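You operate a simulated robot arm through the tools that you are given. There is no shell and no other tool.

The job below is to be done with a simulated two-armed robot. You get a single attempt, and the scene is never put back.

TASK
Take the lid off the blue can and lay it down on the top of the steel table.
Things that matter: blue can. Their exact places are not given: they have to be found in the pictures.

Only the result counts: the job must be done as asked and must still hold three seconds after the hand-in. Knocking over, shifting, dropping, spilling or breaking anything else fails it. A push-on lid holds only when it is set on centred and level and pressed home; a screw cap is set on level and turned clockwise until tight.

THE ROBOT
Two 6-joint arms with two-finger grippers on one trunk, on a base that moves. Base frame: it is fixed to the floor where the robot stands at the start and does not move with it; the origin is under the middle of the robot, x ahead of it, y to its left, z up. Readings come in mm, degrees, newtons and seconds.
The left shoulder is at the start at [60, 143, 850], the right one opposite. With the tool pointing down near the work surface each hand reaches from about 300 to 720 mm from the robot's upright axis, wherever it stands, measured 20 degrees to its own side. Places, roughly: blue can (7x7x8 cm) [500, 100, 800]. Payload 2.45 kg a hand.
The TCP of each hand is the grasp point between the finger pads, 26 mm short of the fingertips. In the tool frame z runs along the fingers and y along their closing line. The gripper opens to 96 mm; its body begins 69 mm behind the TCP.
Orientation is told as [roll, pitch, yaw] about the base's x, y, z axes, in that order, counted from this pose: with the fingers straight down and closing along the base's y, the tool's x points along the base's -x, its y along +y and its z along -z.

THE INTERFACE
- The arms move only by the tool move_arm. It takes "left_steps", "right_steps" or both (then of equal length, played together; a hand with none holds still); each is a list of rows, each a list of 7 numbers: the gripper command, from -1 (shut) to 1 (fully open), values between in proportion, then the shift along the tool's x, y, z in units of 400 mm (1.0 is 400 mm), then the turn, a rotation vector about the tool's x, y, z in units of 45 degrees (1.0 is 45 degrees). In form: [[gripper, dx, dy, dz, ax, ay, az], ...]. A call has 1 to 20 rows; each row is the pose to reach, as a shift and turn from the pose commanded when the call began, along the tool's axes at that moment. A call with a number of a shift or a turn outside -1 to 1 is refused whole. Each row takes 0.2 s and may step no farther than 50 mm and 8.6 degrees from the row before; otherwise, or with a gripper value out of range, the whole call is refused. A pose out of reach is approached as far as the arm can. The call stops where the force on the tool passes 40 N (or 10 N more than at its start, if that is more) or the arm is blocked; 0.2 s more then pass. The fingers move at their own pace (about 79.9 mm/s each) and stop on an object; they squeeze with about 30 N. The grip force told is the motor's: it shows also when the fingers shut on nothing. Time passes only in rows, and 0.2 s behind the last, so rows that repeat a pose let the fingers close. It gives the time, the measured TCP pose, the force on the tool (base axes), the opening and the grip force at its end, in the units of the frame above (readings bear some noise), with the torque about the TCP (base axes, N m) and any sound that the robot's microphone picked up.
- Cameras (640 x 400 px; columns grow to the right, rows downward): "scene" is now at [132.6, 47.3, 1460]; the picture's right is [0.55, -0.83, -0.00], its down [-0.58, -0.38, -0.72] and it looks along [0.60, 0.40, -0.69] (base axes); focal length 259 px, centre (320, 200). "left" rides on the left gripper at [82, -3, -98] in its tool frame; the picture's right is [0.04, 1.00, 0.00], its down [-0.73, 0.03, -0.68] and it looks along [-0.68, 0.03, 0.73] (tool axes); focal length 256 px, centre (320, 200). "right" rides on the right gripper at [82, 3, -98] in its tool frame; the picture's right is [-0.04, 1.00, 0.00], its down [-0.73, -0.03, -0.68] and it looks along [-0.68, -0.03, 0.73] (tool axes); focal length 256 px, centre (320, 200).
- camera(camera): a new picture of that camera. No time passes.
- slide_trunk(by): slides the trunk up (or, below 0, down) by that many mm; the arms and the scene camera ride with it, the base frame stays. It gives what a move gives, with no picture.
- base_move(legs): drives the robot by 1 to 6 legs, each [ahead, turn to the left] in mm and degrees, along the robot's own axes; the way and the turn of a leg run together, so that a leg with both is an arc; at most 1500 mm and 180 degrees a leg. The arms and the cameras ride along, it lands a little off, and it stops where it bumps. It gives what a move gives.
- turn_head(pan, tilt): turns the head with the scene camera to pan (to the left, within 86 degrees either way) and tilt (down, from -29 to 69), counted from straight ahead of the robot. It gives what a move gives.
- probe_pixels(camera, pixels): there is no depth. For up to 12 entries [column, row, z] of the newest picture of that camera ("zoom" is the newest enlarged one), the place [x, y] in the base frame at which the ray of that pixel passes the height z, good to about 2 mm. No time passes.
- close_up(camera, box): a new picture of the part [left, top, right, bottom] of that camera's present view, enlarged. No time passes.
- hand_in(): hands the job in; it is judged then, once.

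Leave the grippers open and the arms clear of the work at the hand-in unless told otherwise.

The tools are called after "Request:" as name(argument=value, ...) on one line, values as JSON. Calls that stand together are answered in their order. move_arm: Moves the arms, as the interface text tells. Its arguments: {"type":"object","properties":{"left_steps":{"type":"array","items":{"type":"array","items":{"type":"number"}}},"right_steps":{"type":"array","items":{"type":"array","items":{"type":"number"}}}},"required":[]} The other tools are called the same way: slide_trunk (by) moves the trunk up or down; base_move (legs) drives the base; turn_head (pan, tilt) turns the head that bears the scene camera; camera (camera) takes a picture; probe_pixels (camera, pixels) gives the place at which the rays of pixels pass given heights; close_up (camera, box) takes an enlarged picture of a part of a camera's view; hand_in () hands the job in.

At the start:

```text
time: 0.0
left_tcp_pos: [347.1, 310.1, 1157.1]
left_orientation: [-0.1, -0.1, -0.4]
left_ft_force: [0.7, -0.2, 0.1]
left_wrist_torque: [0.01, 0.01, 0.02]
left_grip_width: 96.0
left_grip_force: 0.2
right_tcp_pos: [302.8, 9.8, 1118.2]
right_orientation: [0.0, 0.0, -0.4]
right_ft_force: [-0.4, 1.1, 0.4]
right_wrist_torque: [-0.03, 0.03, 0.0]
right_grip_width: 96.0
right_grip_force: 0.0
trunk travel left (down, up): [-475.0, 115.0]
robot x, y, heading: [-0.3, 2.9, -0.3]
head pan, tilt (commanded): [33.5, 43.6]
```

scene: 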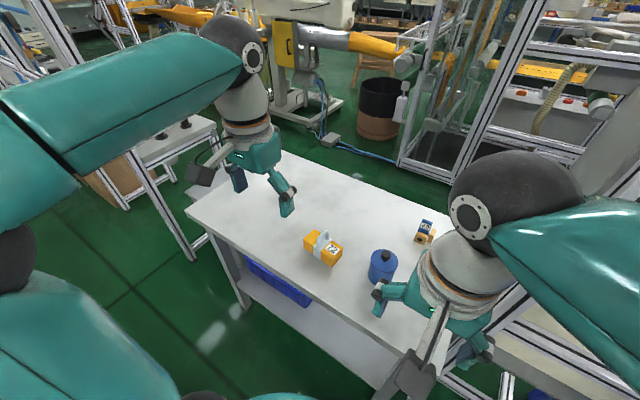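
right: 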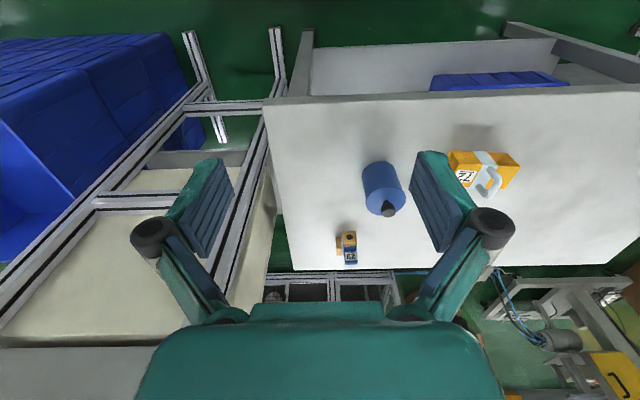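
left: 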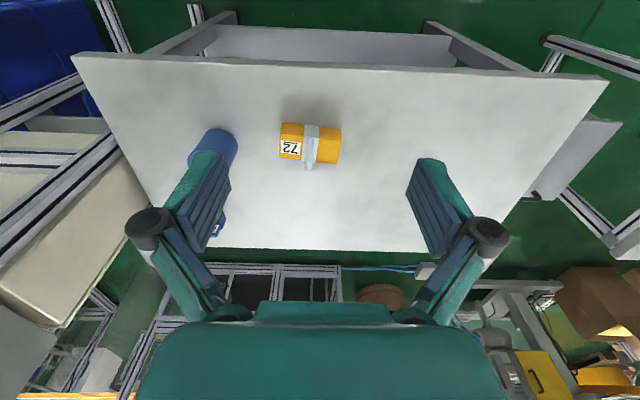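

I see the blue can with a dark knob on top at about (382, 265) in the scene picture, a yellow box at (322, 248), and a small yellow/blue item at (425, 232). I'll take enlarged pictures of the can from the scene and right cameras.

Request:
close_up(camera="scene", box=[330, 220, 450, 295])

Request:
close_up(camera="right", box=[320, 140, 448, 220])

```text
5.33 times, centred on (390, 258) of scene
```

zoom: 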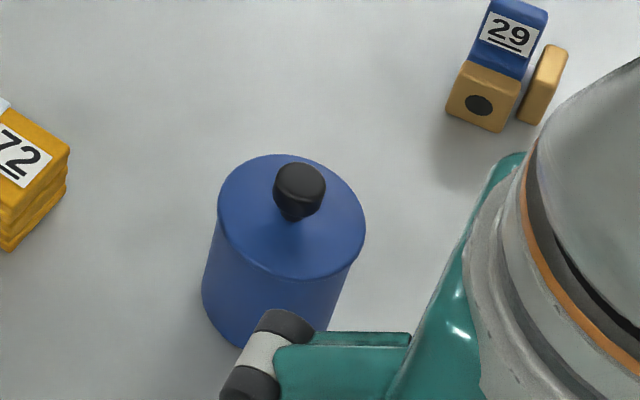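

```text
5.00 times, centred on (384, 180) of right
```

zoom: 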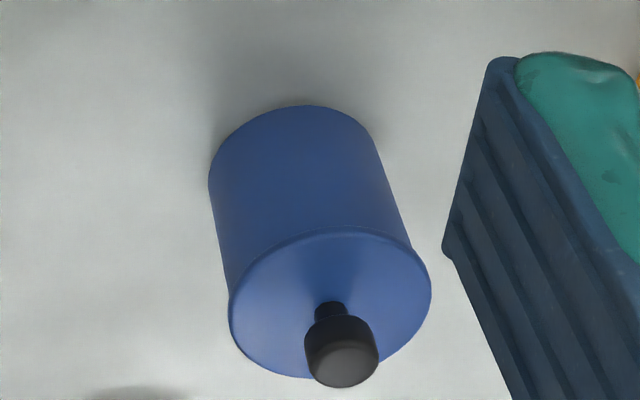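

The lid is a blue disc with a black knob. I'll probe the knob top and the can's lower edge at several heights from both cameras to triangulate their position and height.

Request:
probe_pixels(camera="scene", pixels=[[386.2, 254.6, 760], [386.2, 254.6, 800], [386.2, 254.6, 840], [386.2, 254.6, 880], [374.5, 261, 760], [374.5, 261, 800], [374.5, 261, 840]])

Request:
probe_pixels(camera="right", pixels=[[388.2, 209, 760], [388.2, 209, 800], [388.2, 209, 840], [388.2, 209, 880], [385, 201, 760], [385, 201, 800], [385, 201, 840]])

```text
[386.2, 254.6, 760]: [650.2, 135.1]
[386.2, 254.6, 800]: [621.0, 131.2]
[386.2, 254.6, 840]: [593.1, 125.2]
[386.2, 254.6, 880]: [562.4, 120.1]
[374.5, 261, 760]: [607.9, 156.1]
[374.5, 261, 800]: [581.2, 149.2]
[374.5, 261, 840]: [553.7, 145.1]
```

```text
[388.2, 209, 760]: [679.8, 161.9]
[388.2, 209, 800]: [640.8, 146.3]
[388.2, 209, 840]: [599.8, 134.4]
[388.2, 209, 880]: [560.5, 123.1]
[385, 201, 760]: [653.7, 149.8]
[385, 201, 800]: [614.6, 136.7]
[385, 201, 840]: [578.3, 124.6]
```

The knob top is at about (567, 122, 870). I'll use the left hand. First I'll move the right hand 150 mm to the right at its height so the left arm has room, then look.

Request:
move_arm(right_steps=[[1, 0, -0.1, 0, 0, 0, 0], [1, 0, -0.2, 0, 0, 0, 0], [1, 0, -0.3, 0, 0, 0, 0], [1, 0, -0.4, 0, 0, 0, 0], [1, 0, -0.45, 0, 0, 0, 0]])

Request:
camera(camera="scene")

```text
time: 1.2
left_tcp_pos: [348.1, 309.1, 1158.0]
left_orientation: [-0.2, 0.0, -0.4]
left_ft_force: [0.1, -0.1, -0.5]
left_wrist_torque: [0.02, -0.02, 0.0]
left_grip_width: 96.0
left_grip_force: 0.0
right_tcp_pos: [302.0, -172.5, 1116.4]
right_orientation: [0.0, 0.1, -0.3]
right_ft_force: [0.8, 0.1, 0.4]
right_wrist_torque: [0.0, 0.0, 0.01]
right_grip_width: 95.9
right_grip_force: 0.0
trunk travel left (down, up): [-475.0, 115.0]
robot x, y, heading: [0.9, -3.2, 0.0]
head pan, tilt (commanded): [33.5, 43.6]
```

```text
taken
```

scene: 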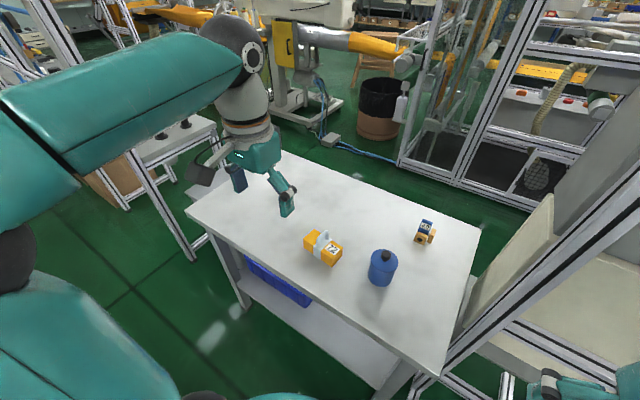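

The can is now clear at (382, 267). I'll move the left hand to a look-out place at about (490, 122, 1000), above and short of the can, in 8 rows.

Request:
move_arm(left_steps=[[1, -0.045, -0.058, 0.049, 0, 0, 0], [1, -0.09, -0.117, 0.099, 0, 0, 0], [1, -0.135, -0.175, 0.148, 0, 0, 0], [1, -0.18, -0.234, 0.197, 0, 0, 0], [1, -0.225, -0.292, 0.247, 0, 0, 0], [1, -0.27, -0.35, 0.296, 0, 0, 0], [1, -0.315, -0.409, 0.345, 0, 0, 0], [1, -0.36, -0.4675, 0.395, 0, 0, 0]])

Request:
camera(camera="left")

Request:
camera(camera="scene")

```text
time: 3.0
left_tcp_pos: [490.8, 118.9, 1000.0]
left_orientation: [0.0, 0.0, -0.4]
left_ft_force: [0.8, 0.9, 0.1]
left_wrist_torque: [0.0, 0.04, 0.02]
left_grip_width: 96.0
left_grip_force: 0.0
right_tcp_pos: [303.8, -173.3, 1116.0]
right_orientation: [0.1, 0.1, -0.4]
right_ft_force: [-0.8, -0.3, -0.8]
right_wrist_torque: [0.03, -0.04, 0.02]
right_grip_width: 95.9
right_grip_force: 0.1
trunk travel left (down, up): [-475.0, 115.0]
robot x, y, heading: [5.8, -0.0, 0.0]
head pan, tilt (commanded): [33.5, 43.6]
```

```text
taken
```

left: 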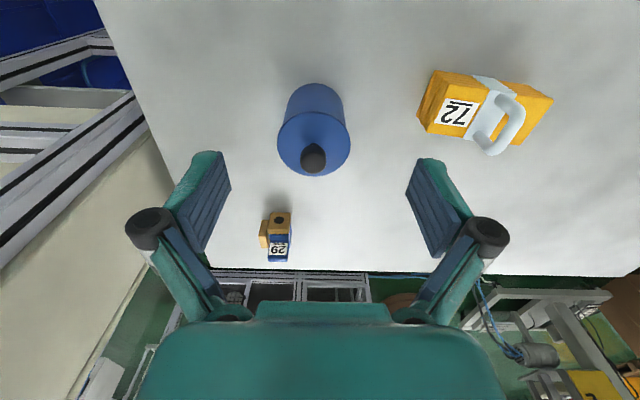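

```text
taken
```

scene: 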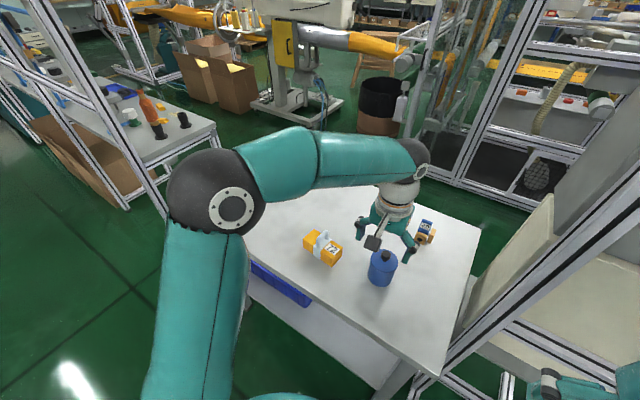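

The can now sits at (314, 130) in the left picture between the fingers. I'll enlarge it for exact edges.

Request:
close_up(camera="left", box=[250, 70, 378, 190])

Request:
close_up(camera="scene", box=[330, 220, 450, 295])

```text
3.33 times, centred on (314, 130) of left
```

zoom: 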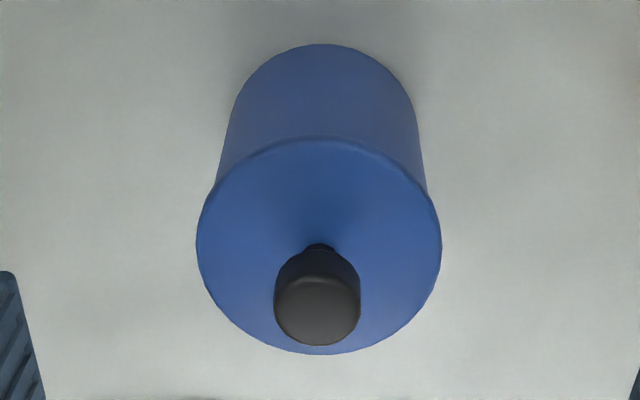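

```text
5.33 times, centred on (390, 258) of scene
```

zoom: 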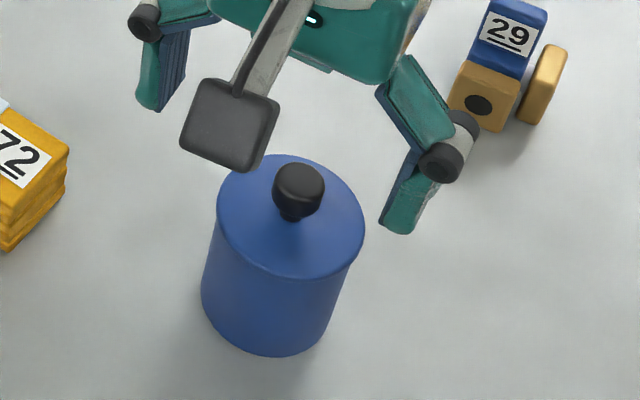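

I'll probe the knob top centre and the lid centre in both views at candidate heights.

Request:
probe_pixels(camera="left", pixels=[[313.1, 162.4, 860], [313.1, 162.4, 870], [313.1, 162.4, 880], [313.5, 143.8, 830], [313.5, 143.8, 840], [313.5, 143.8, 850], [313.5, 143.8, 860], [314, 83.5, 750], [314, 83.5, 760], [314, 83.5, 770], [314, 83.5, 780]])

Request:
probe_pixels(camera="scene", pixels=[[386.2, 253.6, 860], [386.2, 253.6, 870], [386.2, 253.6, 880], [384.6, 261, 830], [384.6, 261, 840], [384.6, 261, 850], [384.6, 261, 860], [379.7, 287.2, 750], [379.7, 287.2, 760], [379.7, 287.2, 770], [379.7, 287.2, 780]])

```text
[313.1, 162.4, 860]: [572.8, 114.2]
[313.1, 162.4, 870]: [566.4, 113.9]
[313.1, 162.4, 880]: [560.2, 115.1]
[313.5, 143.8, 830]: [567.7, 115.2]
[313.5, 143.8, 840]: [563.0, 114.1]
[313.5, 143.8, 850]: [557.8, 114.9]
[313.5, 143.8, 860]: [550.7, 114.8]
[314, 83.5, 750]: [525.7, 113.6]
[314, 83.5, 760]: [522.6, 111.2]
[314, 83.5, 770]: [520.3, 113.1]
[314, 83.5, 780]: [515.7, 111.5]
```

```text
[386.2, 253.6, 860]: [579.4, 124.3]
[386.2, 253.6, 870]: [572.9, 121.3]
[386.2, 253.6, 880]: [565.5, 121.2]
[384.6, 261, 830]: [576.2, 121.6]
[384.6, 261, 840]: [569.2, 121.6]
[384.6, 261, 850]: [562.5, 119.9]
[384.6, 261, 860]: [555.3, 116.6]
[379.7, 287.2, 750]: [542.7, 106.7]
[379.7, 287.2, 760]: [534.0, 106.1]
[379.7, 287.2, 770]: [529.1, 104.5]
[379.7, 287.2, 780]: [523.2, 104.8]
```

Both views put the can axis near (565, 115), with the knob top at about 870 and the lid at about 840. I'll move the left hand over it at TCP z of about 960 and look again for fine alignment.

Request:
move_arm(left_steps=[[1, -0.06, -0.004, 0.033, 0, 0, 0], [1, -0.12, -0.008, 0.066, 0, 0, 0], [1, -0.185, -0.011, 0.1, 0, 0, 0], [1, -0.185, -0.011, 0.1, 0, 0, 0]])

Request:
camera(camera="left")

Request:
close_up(camera="left", box=[230, 20, 410, 132])

Request:
close_up(camera="scene", box=[330, 220, 450, 295])

```text
time: 4.0
left_tcp_pos: [563.8, 114.5, 960.4]
left_orientation: [0.0, -0.1, -0.3]
left_ft_force: [0.2, 0.0, -0.5]
left_wrist_torque: [0.03, -0.03, 0.01]
left_grip_width: 96.1
left_grip_force: 0.1
right_tcp_pos: [302.5, -172.6, 1116.7]
right_orientation: [0.0, 0.1, -0.5]
right_ft_force: [-1.2, -0.7, -0.4]
right_wrist_torque: [0.0, -0.02, -0.02]
right_grip_width: 96.1
right_grip_force: 0.1
trunk travel left (down, up): [-475.0, 115.0]
robot x, y, heading: [1.4, 1.1, 0.1]
head pan, tilt (commanded): [33.5, 43.6]
```

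```text
taken
```

left: 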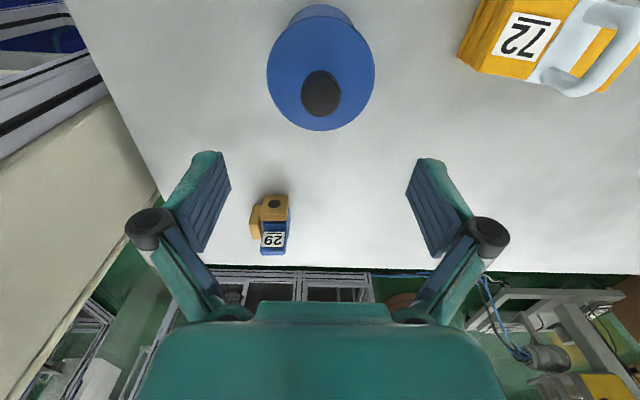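

```text
3.56 times, centred on (320, 76) of left
```

zoom: 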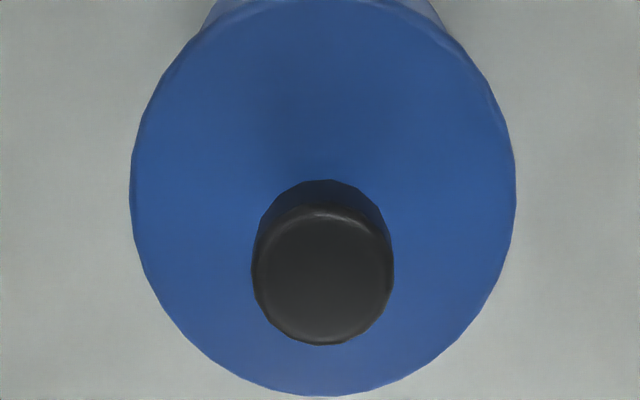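

```text
5.33 times, centred on (390, 258) of scene
```

zoom: 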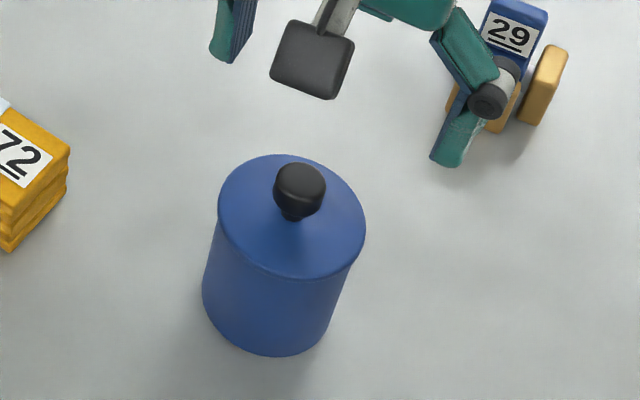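

From how the knob and lid sizes changed between the two left views, the lid is about 70 mm wide at z of about 882. The knob is about 22 mm wide with its top near 914, and the axis is near x = 536, y = 114, so the first height guess was low. I'll back up to (537, 114.5, 985) and check again.

Request:
move_arm(left_steps=[[1, 0, 0, -0.0625, 0, 0, 0], [1, 0.0675, 0, -0.0625, 0, 0, 0], [1, 0.0675, 0, -0.0625, 0, 0, 0]])

Request:
camera(camera="left")

Request:
close_up(camera="left", box=[230, 50, 410, 162])

Request:
camera(camera="right")

```text
time: 4.8
left_tcp_pos: [538.3, 116.5, 986.6]
left_orientation: [-0.1, -0.1, -0.4]
left_ft_force: [0.0, 0.3, -0.6]
left_wrist_torque: [0.01, 0.0, -0.01]
left_grip_width: 95.7
left_grip_force: 0.0
right_tcp_pos: [304.2, -172.0, 1117.7]
right_orientation: [0.0, 0.1, -0.4]
right_ft_force: [0.2, 0.2, -0.2]
right_wrist_torque: [-0.01, 0.02, 0.01]
right_grip_width: 96.0
right_grip_force: 0.2
trunk travel left (down, up): [-475.0, 115.0]
robot x, y, heading: [1.5, -0.8, -0.1]
head pan, tilt (commanded): [33.5, 43.6]
```

```text
taken
```

left: 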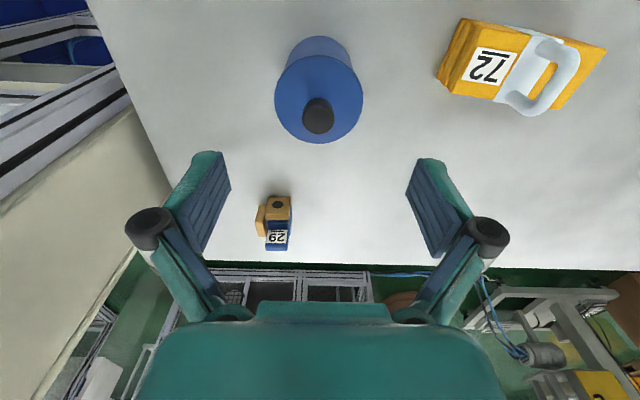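

```text
3.56 times, centred on (320, 106) of left
```

zoom: 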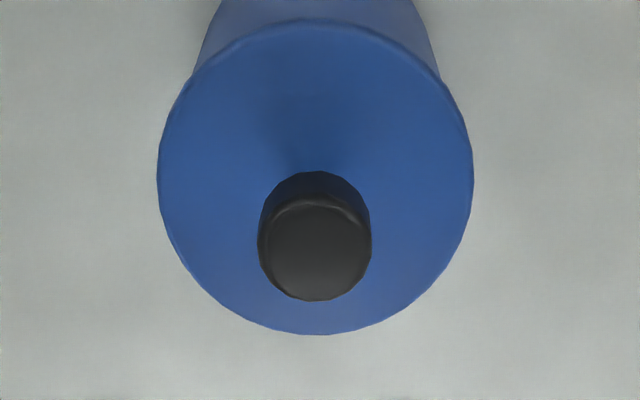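

```text
taken
```

right: 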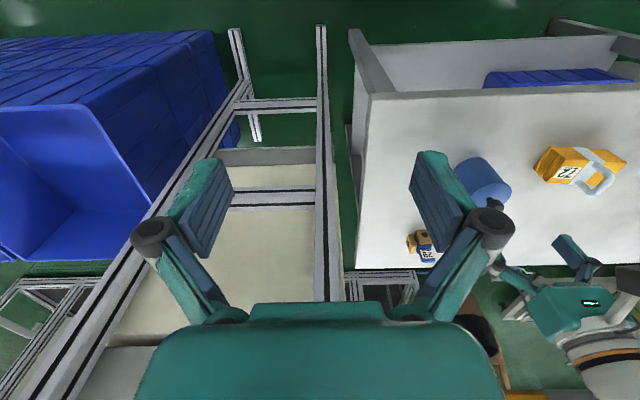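

The third view agrees: axis at about (536.5, 115.7), lid top about 882, knob top about 910–917, and the hand is aligned within 2 mm. I'll narrow the fingers to about 44 mm and come down to TCP z of about 940, with the tips near knob-top height, then look.

Request:
move_arm(left_steps=[[-0.083, 0.005, -0.001, 0, 0, 0, 0], [-0.083, 0.005, -0.001, 0.03, 0, 0, 0], [-0.083, 0.005, -0.001, 0.06, 0, 0, 0], [-0.083, 0.005, -0.001, 0.09, 0, 0, 0], [-0.083, 0.005, -0.001, 0.115, 0, 0, 0], [-0.083, 0.005, -0.001, 0.115, 0, 0, 0]])

Request:
camera(camera="left")

Request:
close_up(camera="scene", box=[330, 220, 450, 295])

Request:
close_up(camera="right", box=[430, 140, 590, 240])

```text
time: 6.2
left_tcp_pos: [535.8, 114.9, 940.8]
left_orientation: [-0.2, 0.0, -0.4]
left_ft_force: [-0.2, 0.2, -0.5]
left_wrist_torque: [-0.06, -0.01, 0.0]
left_grip_width: 44.2
left_grip_force: 0.1
right_tcp_pos: [302.9, -172.8, 1117.4]
right_orientation: [0.1, 0.0, -0.5]
right_ft_force: [-0.2, 0.3, -0.7]
right_wrist_torque: [-0.03, 0.01, 0.01]
right_grip_width: 96.2
right_grip_force: 0.1
trunk travel left (down, up): [-475.0, 115.0]
robot x, y, heading: [-0.6, 1.5, 0.0]
head pan, tilt (commanded): [33.5, 43.6]
```

```text
taken
```

left: 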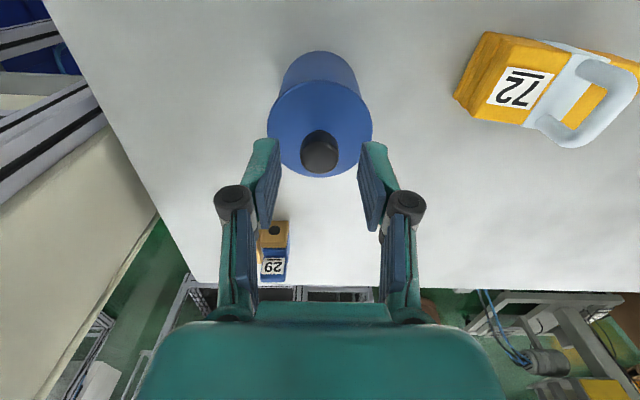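

```text
5.33 times, centred on (390, 258) of scene
```

zoom: 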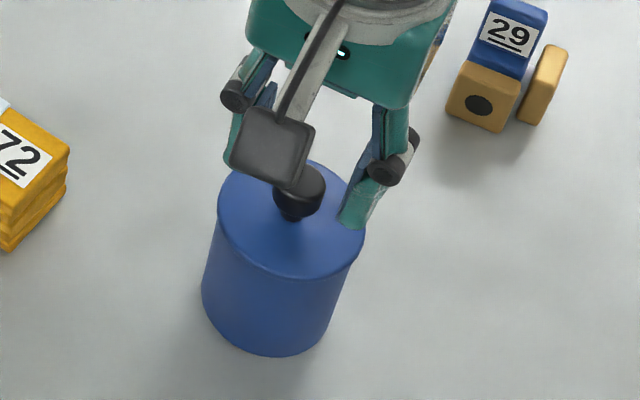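

```text
4.00 times, centred on (510, 190) of right
```

zoom: 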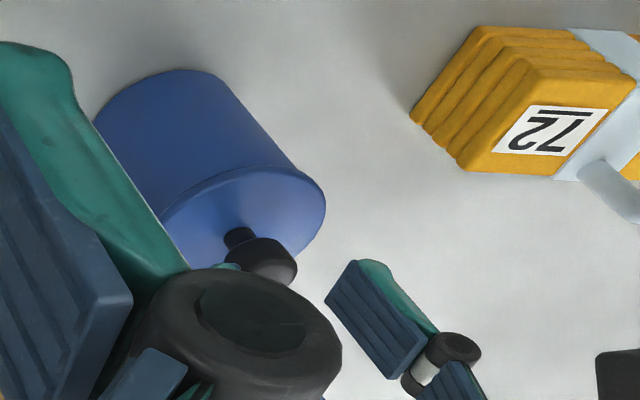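

The knob at (320, 152) is centred between the fingertips at (268, 140) and (370, 143). The lid top works out to about 881 and the knob top to about 912. I'll descend 24 mm in small rows, so the tips stay about 9 mm above the lid, and look before closing.

Request:
move_arm(left_steps=[[-0.083, 0, 0, 0.02, 0, 0, 0], [-0.083, 0, 0, 0.04, 0, 0, 0], [-0.083, 0, 0, 0.06, 0, 0, 0], [-0.083, 0, 0, 0.06, 0, 0, 0]])

Request:
close_up(camera="left", box=[220, 90, 420, 215])

Request:
close_up(camera="scene", box=[330, 220, 450, 295])

```text
time: 7.2
left_tcp_pos: [535.3, 116.1, 916.0]
left_orientation: [-0.1, -0.2, -0.4]
left_ft_force: [0.1, 0.1, 1.1]
left_wrist_torque: [-0.03, 0.0, -0.02]
left_grip_width: 43.8
left_grip_force: 0.0
right_tcp_pos: [303.8, -173.4, 1117.3]
right_orientation: [0.0, 0.0, -0.3]
right_ft_force: [0.3, 0.0, -0.6]
right_wrist_torque: [-0.01, 0.02, 0.03]
right_grip_width: 95.9
right_grip_force: 0.0
trunk travel left (down, up): [-475.0, 115.0]
robot x, y, heading: [-0.0, -0.6, 0.0]
head pan, tilt (commanded): [33.5, 43.6]
```

```text
3.20 times, centred on (320, 152) of left
```

zoom: 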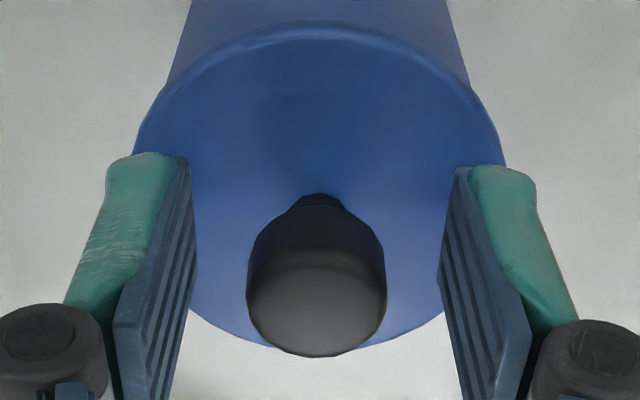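

```text
5.33 times, centred on (390, 258) of scene
```

zoom: 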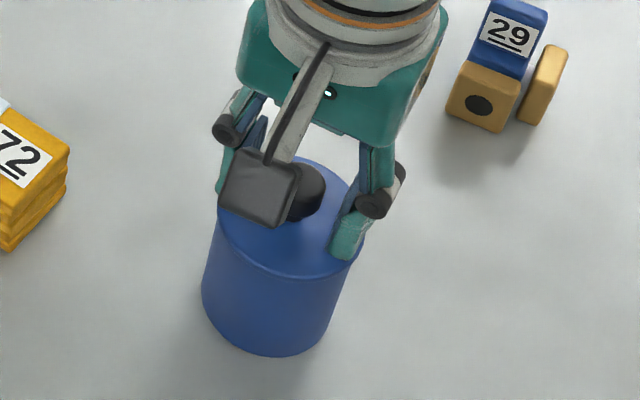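

The knob is centred between the pads and nothing is touching. I'll close the fingers on the knob.

Request:
move_arm(left_steps=[[-1, 0, 0, 0, 0, 0, 0], [-1, 0, 0, 0, 0, 0, 0], [-1, 0, 0, 0, 0, 0, 0], [-1, 0, 0, 0, 0, 0, 0]])

Request:
close_up(camera="left", box=[220, 90, 420, 215])

```text
time: 8.2
left_tcp_pos: [535.9, 115.2, 916.2]
left_orientation: [-0.1, 0.0, -0.3]
left_ft_force: [0.2, -0.5, 0.0]
left_wrist_torque: [-0.03, -0.01, -0.03]
left_grip_width: 21.9
left_grip_force: 29.3
right_tcp_pos: [303.5, -173.2, 1116.4]
right_orientation: [0.1, -0.1, -0.3]
right_ft_force: [-0.4, -0.2, -0.8]
right_wrist_torque: [0.02, -0.01, 0.01]
right_grip_width: 96.1
right_grip_force: 0.0
trunk travel left (down, up): [-475.0, 115.0]
robot x, y, heading: [-1.0, -2.9, -0.2]
head pan, tilt (commanded): [33.5, 43.6]
```

```text
3.20 times, centred on (320, 152) of left
```

zoom: 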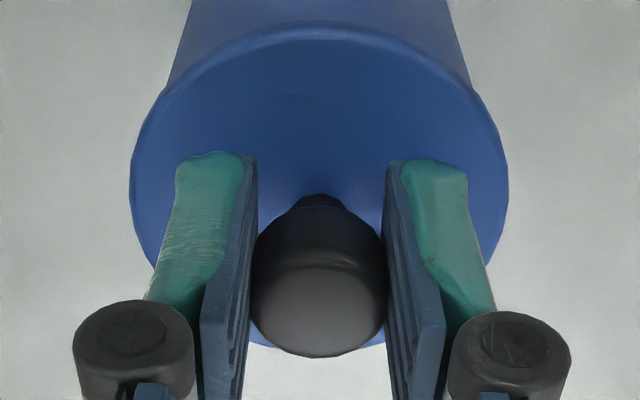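

The knob is held at 21.9 mm with 29 N. I'll lift very gently, 4 mm first, and read the force and picture to see whether the lid comes free or the can comes along.

Request:
move_arm(left_steps=[[-1, 0, 0, -0.003, 0, 0, 0], [-1, 0, 0, -0.006, 0, 0, 0], [-1, 0, 0, -0.01, 0, 0, 0], [-1, 0, 0, -0.01, 0, 0, 0]])

Request:
close_up(camera="scene", box=[330, 220, 450, 295])

Request:
close_up(camera="right", box=[430, 140, 590, 240])

Request:
close_up(camera="left", box=[220, 60, 420, 185])

```text
time: 9.2
left_tcp_pos: [534.6, 115.6, 920.5]
left_orientation: [-0.1, 0.0, -0.5]
left_ft_force: [-0.6, -1.0, -1.6]
left_wrist_torque: [0.0, -0.01, 0.0]
left_grip_width: 21.9
left_grip_force: 30.7
right_tcp_pos: [303.0, -173.1, 1116.2]
right_orientation: [-0.1, 0.0, -0.5]
right_ft_force: [-0.5, -0.1, 0.3]
right_wrist_torque: [-0.03, -0.01, 0.0]
right_grip_width: 95.7
right_grip_force: 0.0
trunk travel left (down, up): [-475.0, 115.0]
robot x, y, heading: [1.2, -0.3, 0.1]
head pan, tilt (commanded): [33.5, 43.6]
```

```text
5.33 times, centred on (390, 258) of scene
```

zoom: 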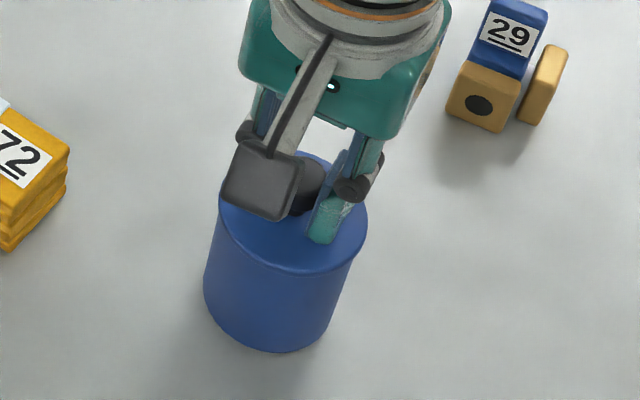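

```text
4.00 times, centred on (510, 190) of right
```

zoom: 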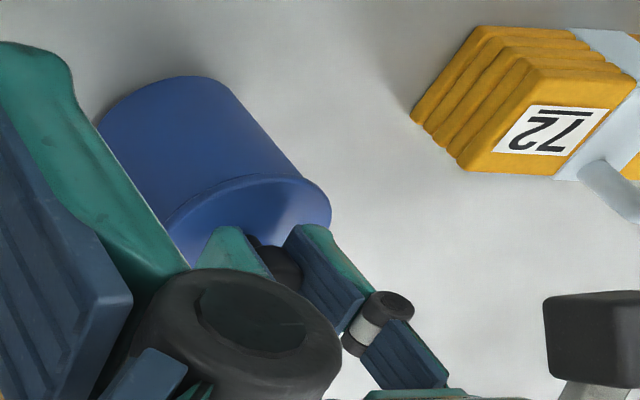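

```text
3.20 times, centred on (320, 122) of left
```

zoom: 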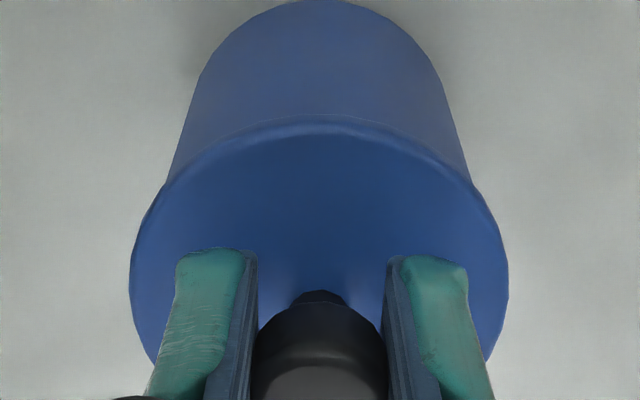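

The whole can rose 4 mm: its lower edge moved from row 356 to 352 in the scene zoom, with only about 2 N of weight. So the lid is tight and the can body has to be held by the other hand. I'll first set the can gently back down 4 mm.

Request:
move_arm(left_steps=[[-1, 0, 0, 0.004, 0, 0, 0], [-1, 0, 0, 0.007, 0, 0, 0], [-1, 0, 0, 0.01, 0, 0, 0], [-1, 0, 0, 0.01, 0, 0, 0]])

Request:
close_up(camera="scene", box=[330, 220, 450, 295])

Request:
probe_pixels(camera="scene", pixels=[[480, 229, 800], [440, 374, 800], [187, 212, 800], [283, 152, 800], [325, 262, 800], [418, 243, 800], [310, 235, 800]])

```text
time: 10.2
left_tcp_pos: [535.7, 114.8, 914.7]
left_orientation: [-0.1, 0.0, -0.4]
left_ft_force: [0.6, -1.8, -0.2]
left_wrist_torque: [0.02, 0.01, -0.01]
left_grip_width: 21.8
left_grip_force: 29.5
right_tcp_pos: [303.8, -173.7, 1116.7]
right_orientation: [0.0, 0.0, -0.4]
right_ft_force: [0.4, -0.9, 0.3]
right_wrist_torque: [0.01, 0.01, 0.0]
right_grip_width: 95.8
right_grip_force: 0.1
trunk travel left (down, up): [-475.0, 115.0]
robot x, y, heading: [-1.3, 3.4, -0.1]
head pan, tilt (commanded): [33.5, 43.6]
```

```text
5.33 times, centred on (390, 258) of scene
```

zoom: 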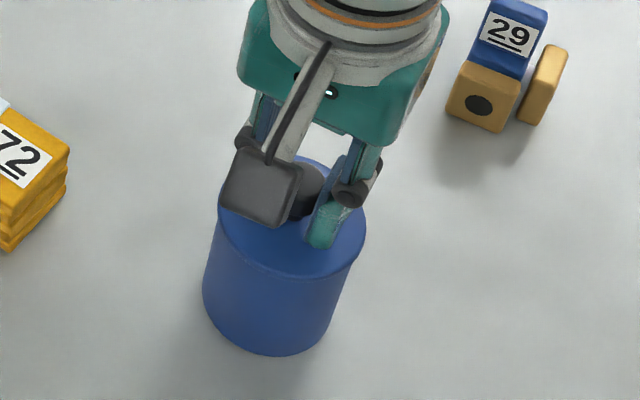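

```text
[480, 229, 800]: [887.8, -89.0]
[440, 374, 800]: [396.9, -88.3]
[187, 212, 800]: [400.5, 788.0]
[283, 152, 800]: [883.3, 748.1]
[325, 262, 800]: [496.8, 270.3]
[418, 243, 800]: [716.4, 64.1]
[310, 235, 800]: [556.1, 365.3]
```

The can is back down, with its lower edge near row 355 in the zoom. The probes fit a table top at z of about 800, spanning x 397–888 and y −89 to about 770. I'll open the left fingers, rise clear, and turn the head to inspect the right side before bringing the right arm in.

Request:
move_arm(left_steps=[[-0.083, 0, 0, 0, 0, 0, 0], [-0.083, 0, 0, 0, 0, 0, 0], [-0.083, 0, -0.001, 0, 0, 0, 0], [-0.083, 0, 0, -0.05, 0, 0, 0], [-0.083, 0, 0, -0.15, 0, 0, 0], [-0.083, 0, 0, -0.2, 0, 0, 0]])

Request:
turn_head(pan=-10, tilt=48)

Request:
camera(camera="scene")

Request:
camera(camera="left")

```text
time: 11.6
left_tcp_pos: [535.4, 116.3, 994.7]
left_orientation: [-0.1, 0.0, -0.4]
left_ft_force: [1.1, -0.1, 0.4]
left_wrist_torque: [0.07, -0.03, -0.01]
left_grip_width: 44.1
left_grip_force: 0.0
right_tcp_pos: [304.5, -172.5, 1116.3]
right_orientation: [0.0, 0.0, -0.4]
right_ft_force: [-0.7, 0.1, -0.1]
right_wrist_torque: [0.0, -0.03, 0.03]
right_grip_width: 96.0
right_grip_force: 0.1
trunk travel left (down, up): [-475.0, 115.0]
robot x, y, heading: [-1.2, -1.6, 0.0]
head pan, tilt (commanded): [33.5, 43.6]
```

```text
time: 12.7
left_tcp_pos: [536.2, 115.3, 996.1]
left_orientation: [-0.1, -0.1, -0.3]
left_ft_force: [0.5, -0.1, -0.1]
left_wrist_torque: [0.0, -0.02, -0.02]
left_grip_width: 44.1
left_grip_force: 0.1
right_tcp_pos: [302.8, -172.2, 1117.1]
right_orientation: [0.0, 0.0, -0.4]
right_ft_force: [0.7, -0.5, -0.1]
right_wrist_torque: [-0.05, -0.01, -0.02]
right_grip_width: 95.8
right_grip_force: 0.1
trunk travel left (down, up): [-475.0, 115.0]
robot x, y, heading: [-0.1, 1.3, -0.0]
head pan, tilt (commanded): [-10.0, 48.0]
```

```text
taken
```

scene: 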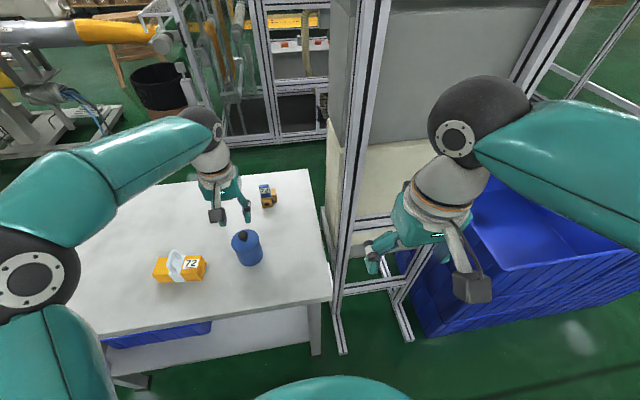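

```text
taken
```

left: 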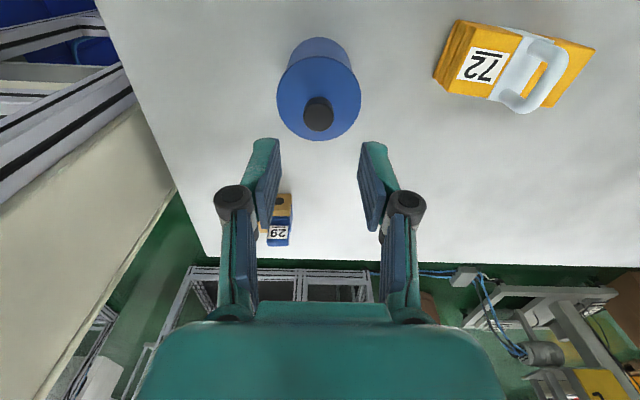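

There's a tall framed cabinet just right of the table, with posts from (338, 350) upward. I'll probe where it stands so the right arm stays clear.

Request:
probe_pixels(camera="scene", pixels=[[338, 354, 0], [408, 340, 0], [326, 240, 0], [332, 298, 800], [309, 171, 800], [316, 355, 0], [344, 290, 800], [348, 220, 1000], [360, 130, 1200], [385, 10, 1400]])

```text
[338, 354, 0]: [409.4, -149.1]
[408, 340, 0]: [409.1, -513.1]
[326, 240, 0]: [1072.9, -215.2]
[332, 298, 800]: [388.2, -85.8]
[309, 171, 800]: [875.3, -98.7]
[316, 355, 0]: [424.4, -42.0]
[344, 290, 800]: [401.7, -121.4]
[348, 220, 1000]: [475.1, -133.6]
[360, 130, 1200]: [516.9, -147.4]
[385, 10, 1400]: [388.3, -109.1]
```

The cabinet is a tall wall at y of about −115 to −130 for x > 400, so the right hand can't come in from the side. It will come from the robot's side instead, azimuth about 30° left of ahead, fingers sloping 40° down, closing horizontally on the can body below the lid. The left hand will wait above. In this call I raise the left hand 60 mm and swing the right hand to about (360, −60, 1080) with half of the turn.

Request:
move_arm(right_steps=[[1, -0.0285, 0.0565, 0.0185, -0.029, -0.1085, -0.0624], [1, -0.057, 0.113, 0.037, -0.0582, -0.217, -0.1247], [1, -0.0855, 0.1695, 0.0555, -0.0872, -0.3255, -0.187], [1, -0.114, 0.226, 0.074, -0.1163, -0.434, -0.2494], [1, -0.1425, 0.2825, 0.0925, -0.1454, -0.5425, -0.3118]], left_steps=[[-0.083, 0, 0, -0.03, 0, 0, 0], [-0.083, 0, 0, -0.06, 0, 0, 0], [-0.083, 0, 0, -0.09, 0, 0, 0], [-0.083, 0, 0, -0.12, 0, 0, 0], [-0.083, 0, 0, -0.15, 0, 0, 0]])

Request:
camera(camera="scene")

Request:
camera(camera="left")

Request:
camera(camera="right")

```text
time: 13.9
left_tcp_pos: [535.2, 115.3, 1055.9]
left_orientation: [0.0, -0.1, -0.4]
left_ft_force: [0.2, 0.1, 0.3]
left_wrist_torque: [0.0, 0.0, -0.02]
left_grip_width: 44.2
left_grip_force: 0.1
right_tcp_pos: [361.1, -60.1, 1077.6]
right_orientation: [3.7, -25.0, 13.2]
right_ft_force: [-0.3, -0.1, 1.0]
right_wrist_torque: [-0.03, 0.01, 0.0]
right_grip_width: 95.9
right_grip_force: 0.0
trunk travel left (down, up): [-475.0, 115.0]
robot x, y, heading: [2.0, -0.2, -0.1]
head pan, tilt (commanded): [-10.0, 48.0]
```

```text
taken
```

scene: 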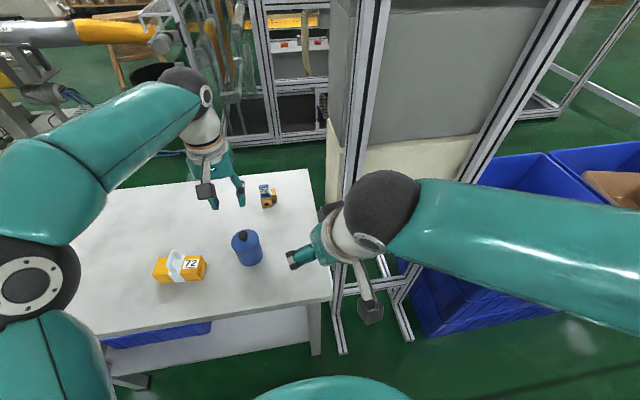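

```text
taken
```

left: 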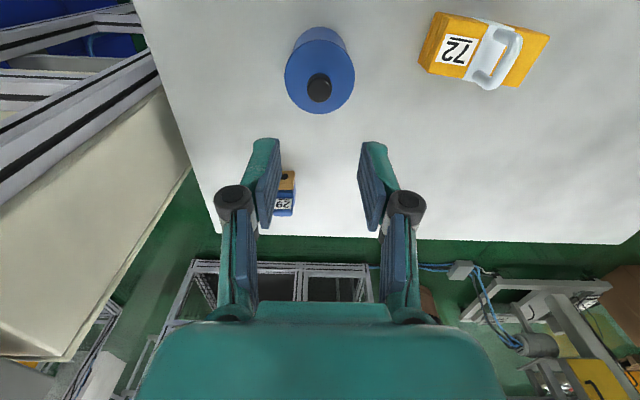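

```text
taken
```

right: 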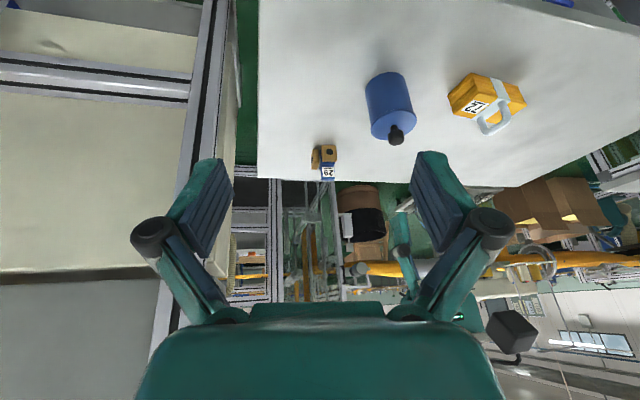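

The turn went well and the way is free. I'll now make the second half of the turn in place, 28.9° in four rows.

Request:
move_arm(right_steps=[[1, 0, 0, 0, -0.0364, -0.1356, -0.078], [1, 0, 0, 0, -0.0727, -0.2713, -0.1559], [1, 0, 0, 0, -0.109, -0.4069, -0.2339], [1, 0, 0, 0, -0.1454, -0.5425, -0.3118], [1, 0, 0, 0, -0.1454, -0.5425, -0.3118]])

Request:
camera(camera="scene")

Request:
camera(camera="right")

```text
time: 15.1
left_tcp_pos: [535.4, 115.7, 1056.4]
left_orientation: [-0.2, 0.0, -0.3]
left_ft_force: [0.3, 0.3, 0.4]
left_wrist_torque: [-0.03, 0.02, 0.0]
left_grip_width: 44.1
left_grip_force: 0.1
right_tcp_pos: [359.3, -59.0, 1079.8]
right_orientation: [-0.1, -50.0, 29.8]
right_ft_force: [0.7, -0.7, -0.8]
right_wrist_torque: [0.0, -0.02, 0.01]
right_grip_width: 96.1
right_grip_force: 0.1
trunk travel left (down, up): [-475.0, 115.0]
robot x, y, heading: [1.1, -0.7, -0.0]
head pan, tilt (commanded): [-10.0, 48.0]
```

```text
taken
```

scene: 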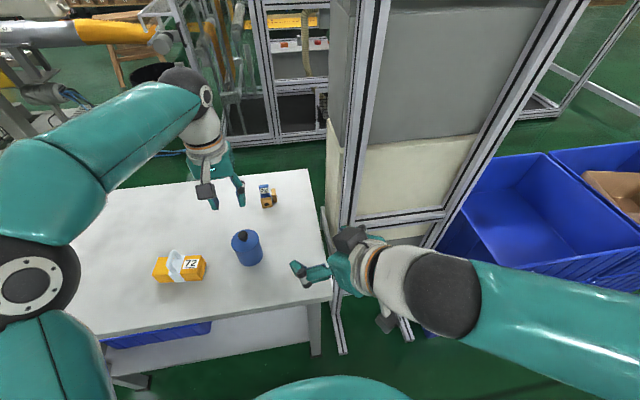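

```text
taken
```

right: 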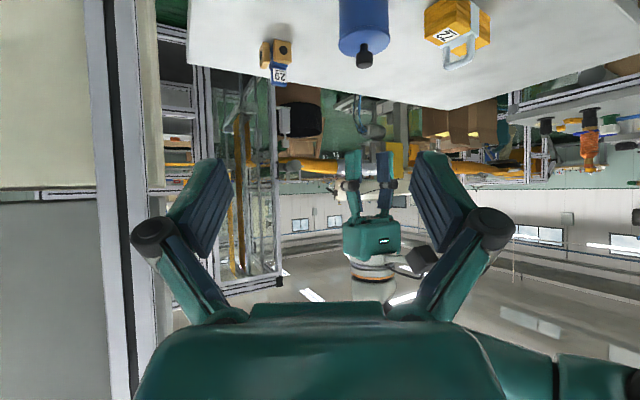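

The right hand is oriented as planned: pitch −50, yaw 30. I'll bring it to a pre-grasp place 110 mm back along its fingers, about (463, 74, 911), in six rows.

Request:
move_arm(right_steps=[[1, 0.012, 0.0268, 0.0946, 0, 0, 0], [1, 0.0239, 0.0535, 0.1893, 0, 0, 0], [1, 0.0359, 0.0803, 0.2839, 0, 0, 0], [1, 0.0479, 0.107, 0.3785, 0, 0, 0], [1, 0.0598, 0.1338, 0.4732, 0, 0, 0], [1, 0.0718, 0.1605, 0.5678, 0, 0, 0], [1, 0.0718, 0.1605, 0.5678, 0, 0, 0]])

Request:
camera(camera="scene")

Request:
camera(camera="right")

Request:
camera(camera="left")

```text
time: 16.7
left_tcp_pos: [534.6, 115.8, 1055.8]
left_orientation: [-0.1, -0.2, -0.4]
left_ft_force: [0.0, -0.8, 0.2]
left_wrist_torque: [0.0, 0.01, 0.03]
left_grip_width: 44.1
left_grip_force: 0.1
right_tcp_pos: [464.7, 73.3, 909.8]
right_orientation: [0.0, -50.0, 29.6]
right_ft_force: [-0.2, 0.8, -0.1]
right_wrist_torque: [-0.04, -0.03, 0.0]
right_grip_width: 96.2
right_grip_force: 0.0
trunk travel left (down, up): [-475.0, 115.0]
robot x, y, heading: [1.4, 3.9, -0.0]
head pan, tilt (commanded): [-10.0, 48.0]
```

```text
taken
```

scene: 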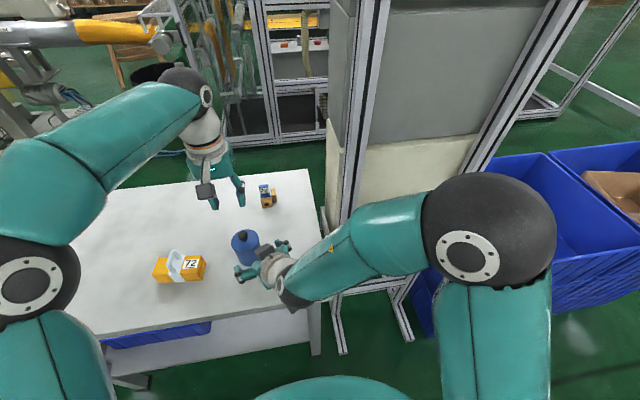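

```text
taken
```

right: 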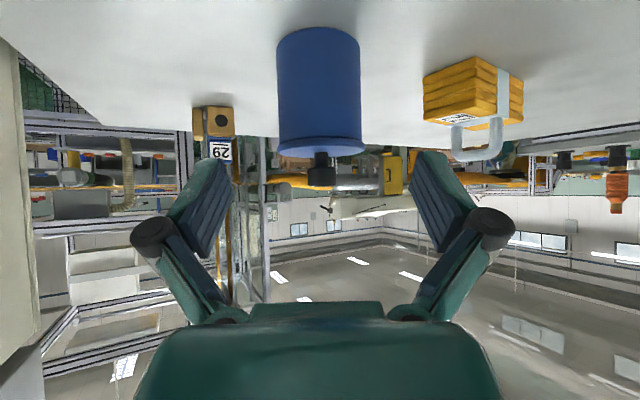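

```text
taken
```

left: 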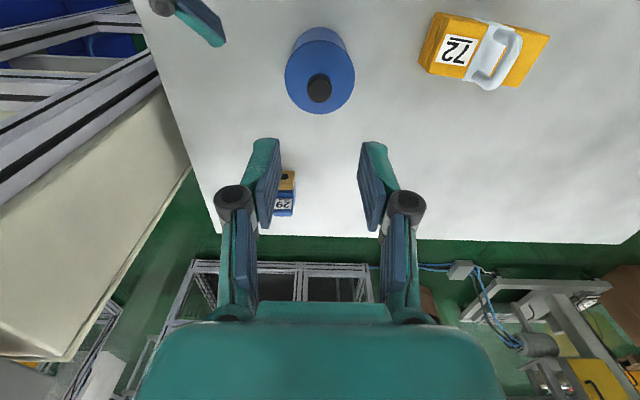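

The right camera now sees the can side-on and upside down, centred on the gripper axis: can centre column about 320, TCP column about 320.6. I'll enlarge it to read the lid's lower edge and the table line.

Request:
close_up(camera="right", box=[240, 10, 400, 210])

Request:
close_up(camera="right", box=[270, 120, 370, 190])

Request:
close_up(camera="scene", box=[190, 200, 310, 290])

```text
2.00 times, centred on (320, 110) of right
```

zoom: 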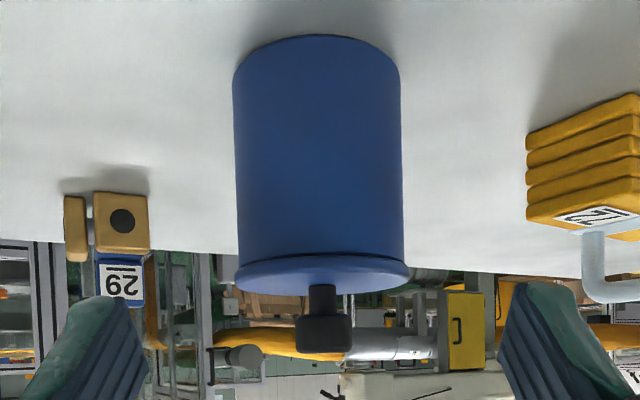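

```text
5.71 times, centred on (320, 155) of right
```

zoom: 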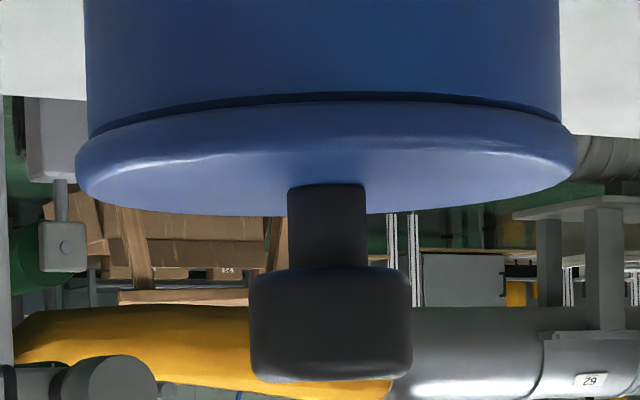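

```text
4.44 times, centred on (250, 245) of scene
```

zoom: 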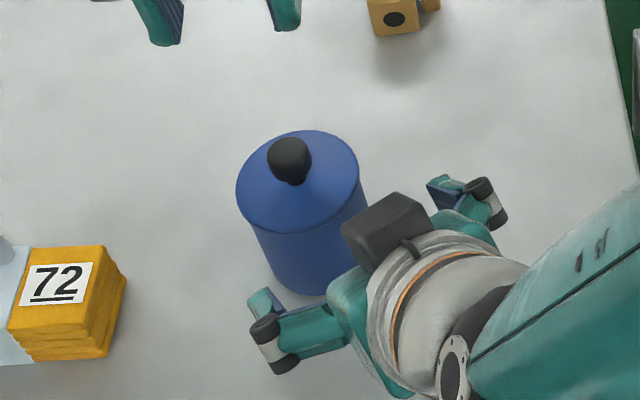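

The views show a thin lid plate (lower edge about 876, top about 883), a narrow knob neck, and a head about 23 mm wide from 894 to 910. I'll advance the right hand along its fingers about 60 mm with the fingers straddling the can, then check.

Request:
move_arm(right_steps=[[1, 0.001, 0.001, 0.05, 0, 0, 0], [1, 0.002, 0.002, 0.1, 0, 0, 0], [1, 0.003, 0.002, 0.15, 0, 0, 0], [1, 0.003, 0.002, 0.15, 0, 0, 0]])

Request:
camera(camera="right")

Request:
camera(camera="left")

Request:
close_up(camera="scene", box=[190, 200, 310, 290])

```text
time: 17.7
left_tcp_pos: [534.7, 115.5, 1055.9]
left_orientation: [-0.1, 0.0, -0.3]
left_ft_force: [-0.4, 0.5, -0.9]
left_wrist_torque: [0.01, -0.01, -0.01]
left_grip_width: 44.3
left_grip_force: 0.1
right_tcp_pos: [503.8, 97.2, 872.3]
right_orientation: [0.1, -50.1, 29.6]
right_ft_force: [-0.3, 0.1, -0.5]
right_wrist_torque: [0.01, 0.0, -0.02]
right_grip_width: 95.9
right_grip_force: 0.0
trunk travel left (down, up): [-475.0, 115.0]
robot x, y, heading: [3.5, -1.3, -0.0]
head pan, tilt (commanded): [-10.0, 48.0]
```

```text
taken
```

right: 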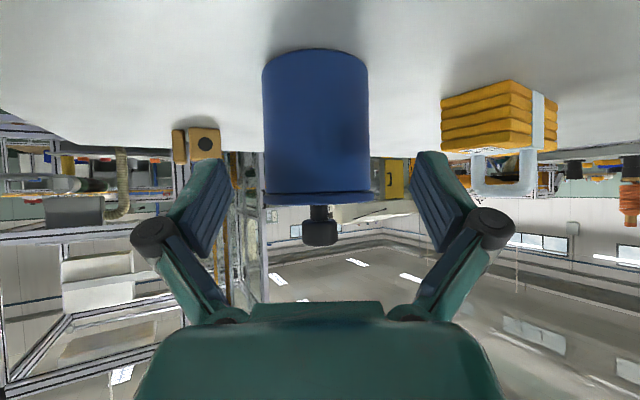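

```text
taken
```

left: 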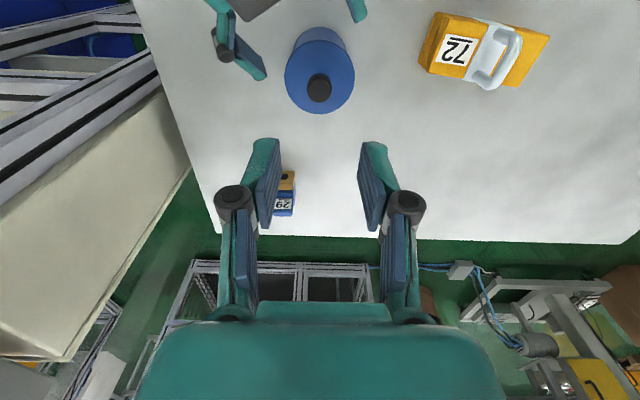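

```text
4.44 times, centred on (250, 245) of scene
```

zoom: 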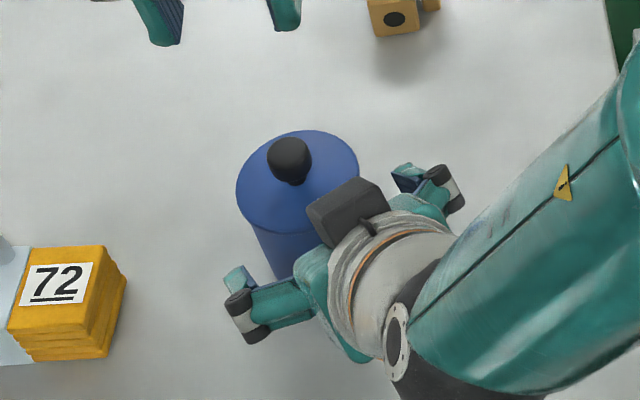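

The fingers straddle the can. By the picture, the can sits about 2 mm to the tool's −y side: body centre column about 316 at mid height. I'll enlarge to check before the last 40 mm.

Request:
close_up(camera="right", box=[240, 30, 400, 130])

Request:
close_up(camera="right", box=[240, 150, 400, 250])

```text
4.00 times, centred on (320, 80) of right
```

zoom: 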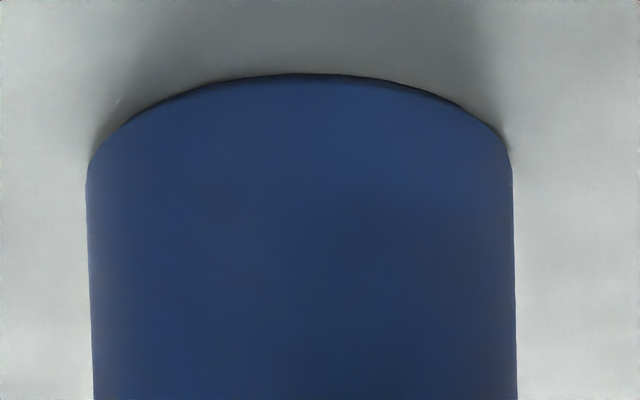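

```text
4.00 times, centred on (320, 200) of right
```

zoom: 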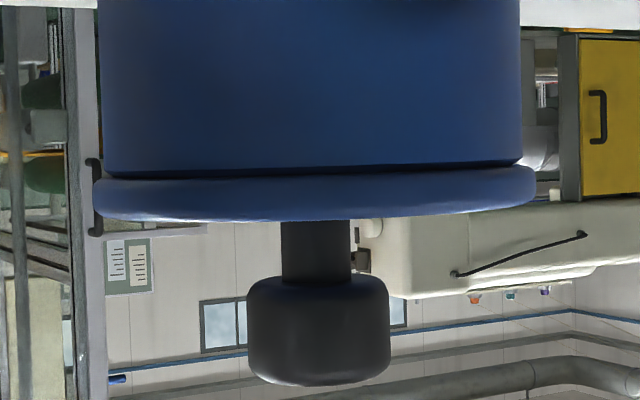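

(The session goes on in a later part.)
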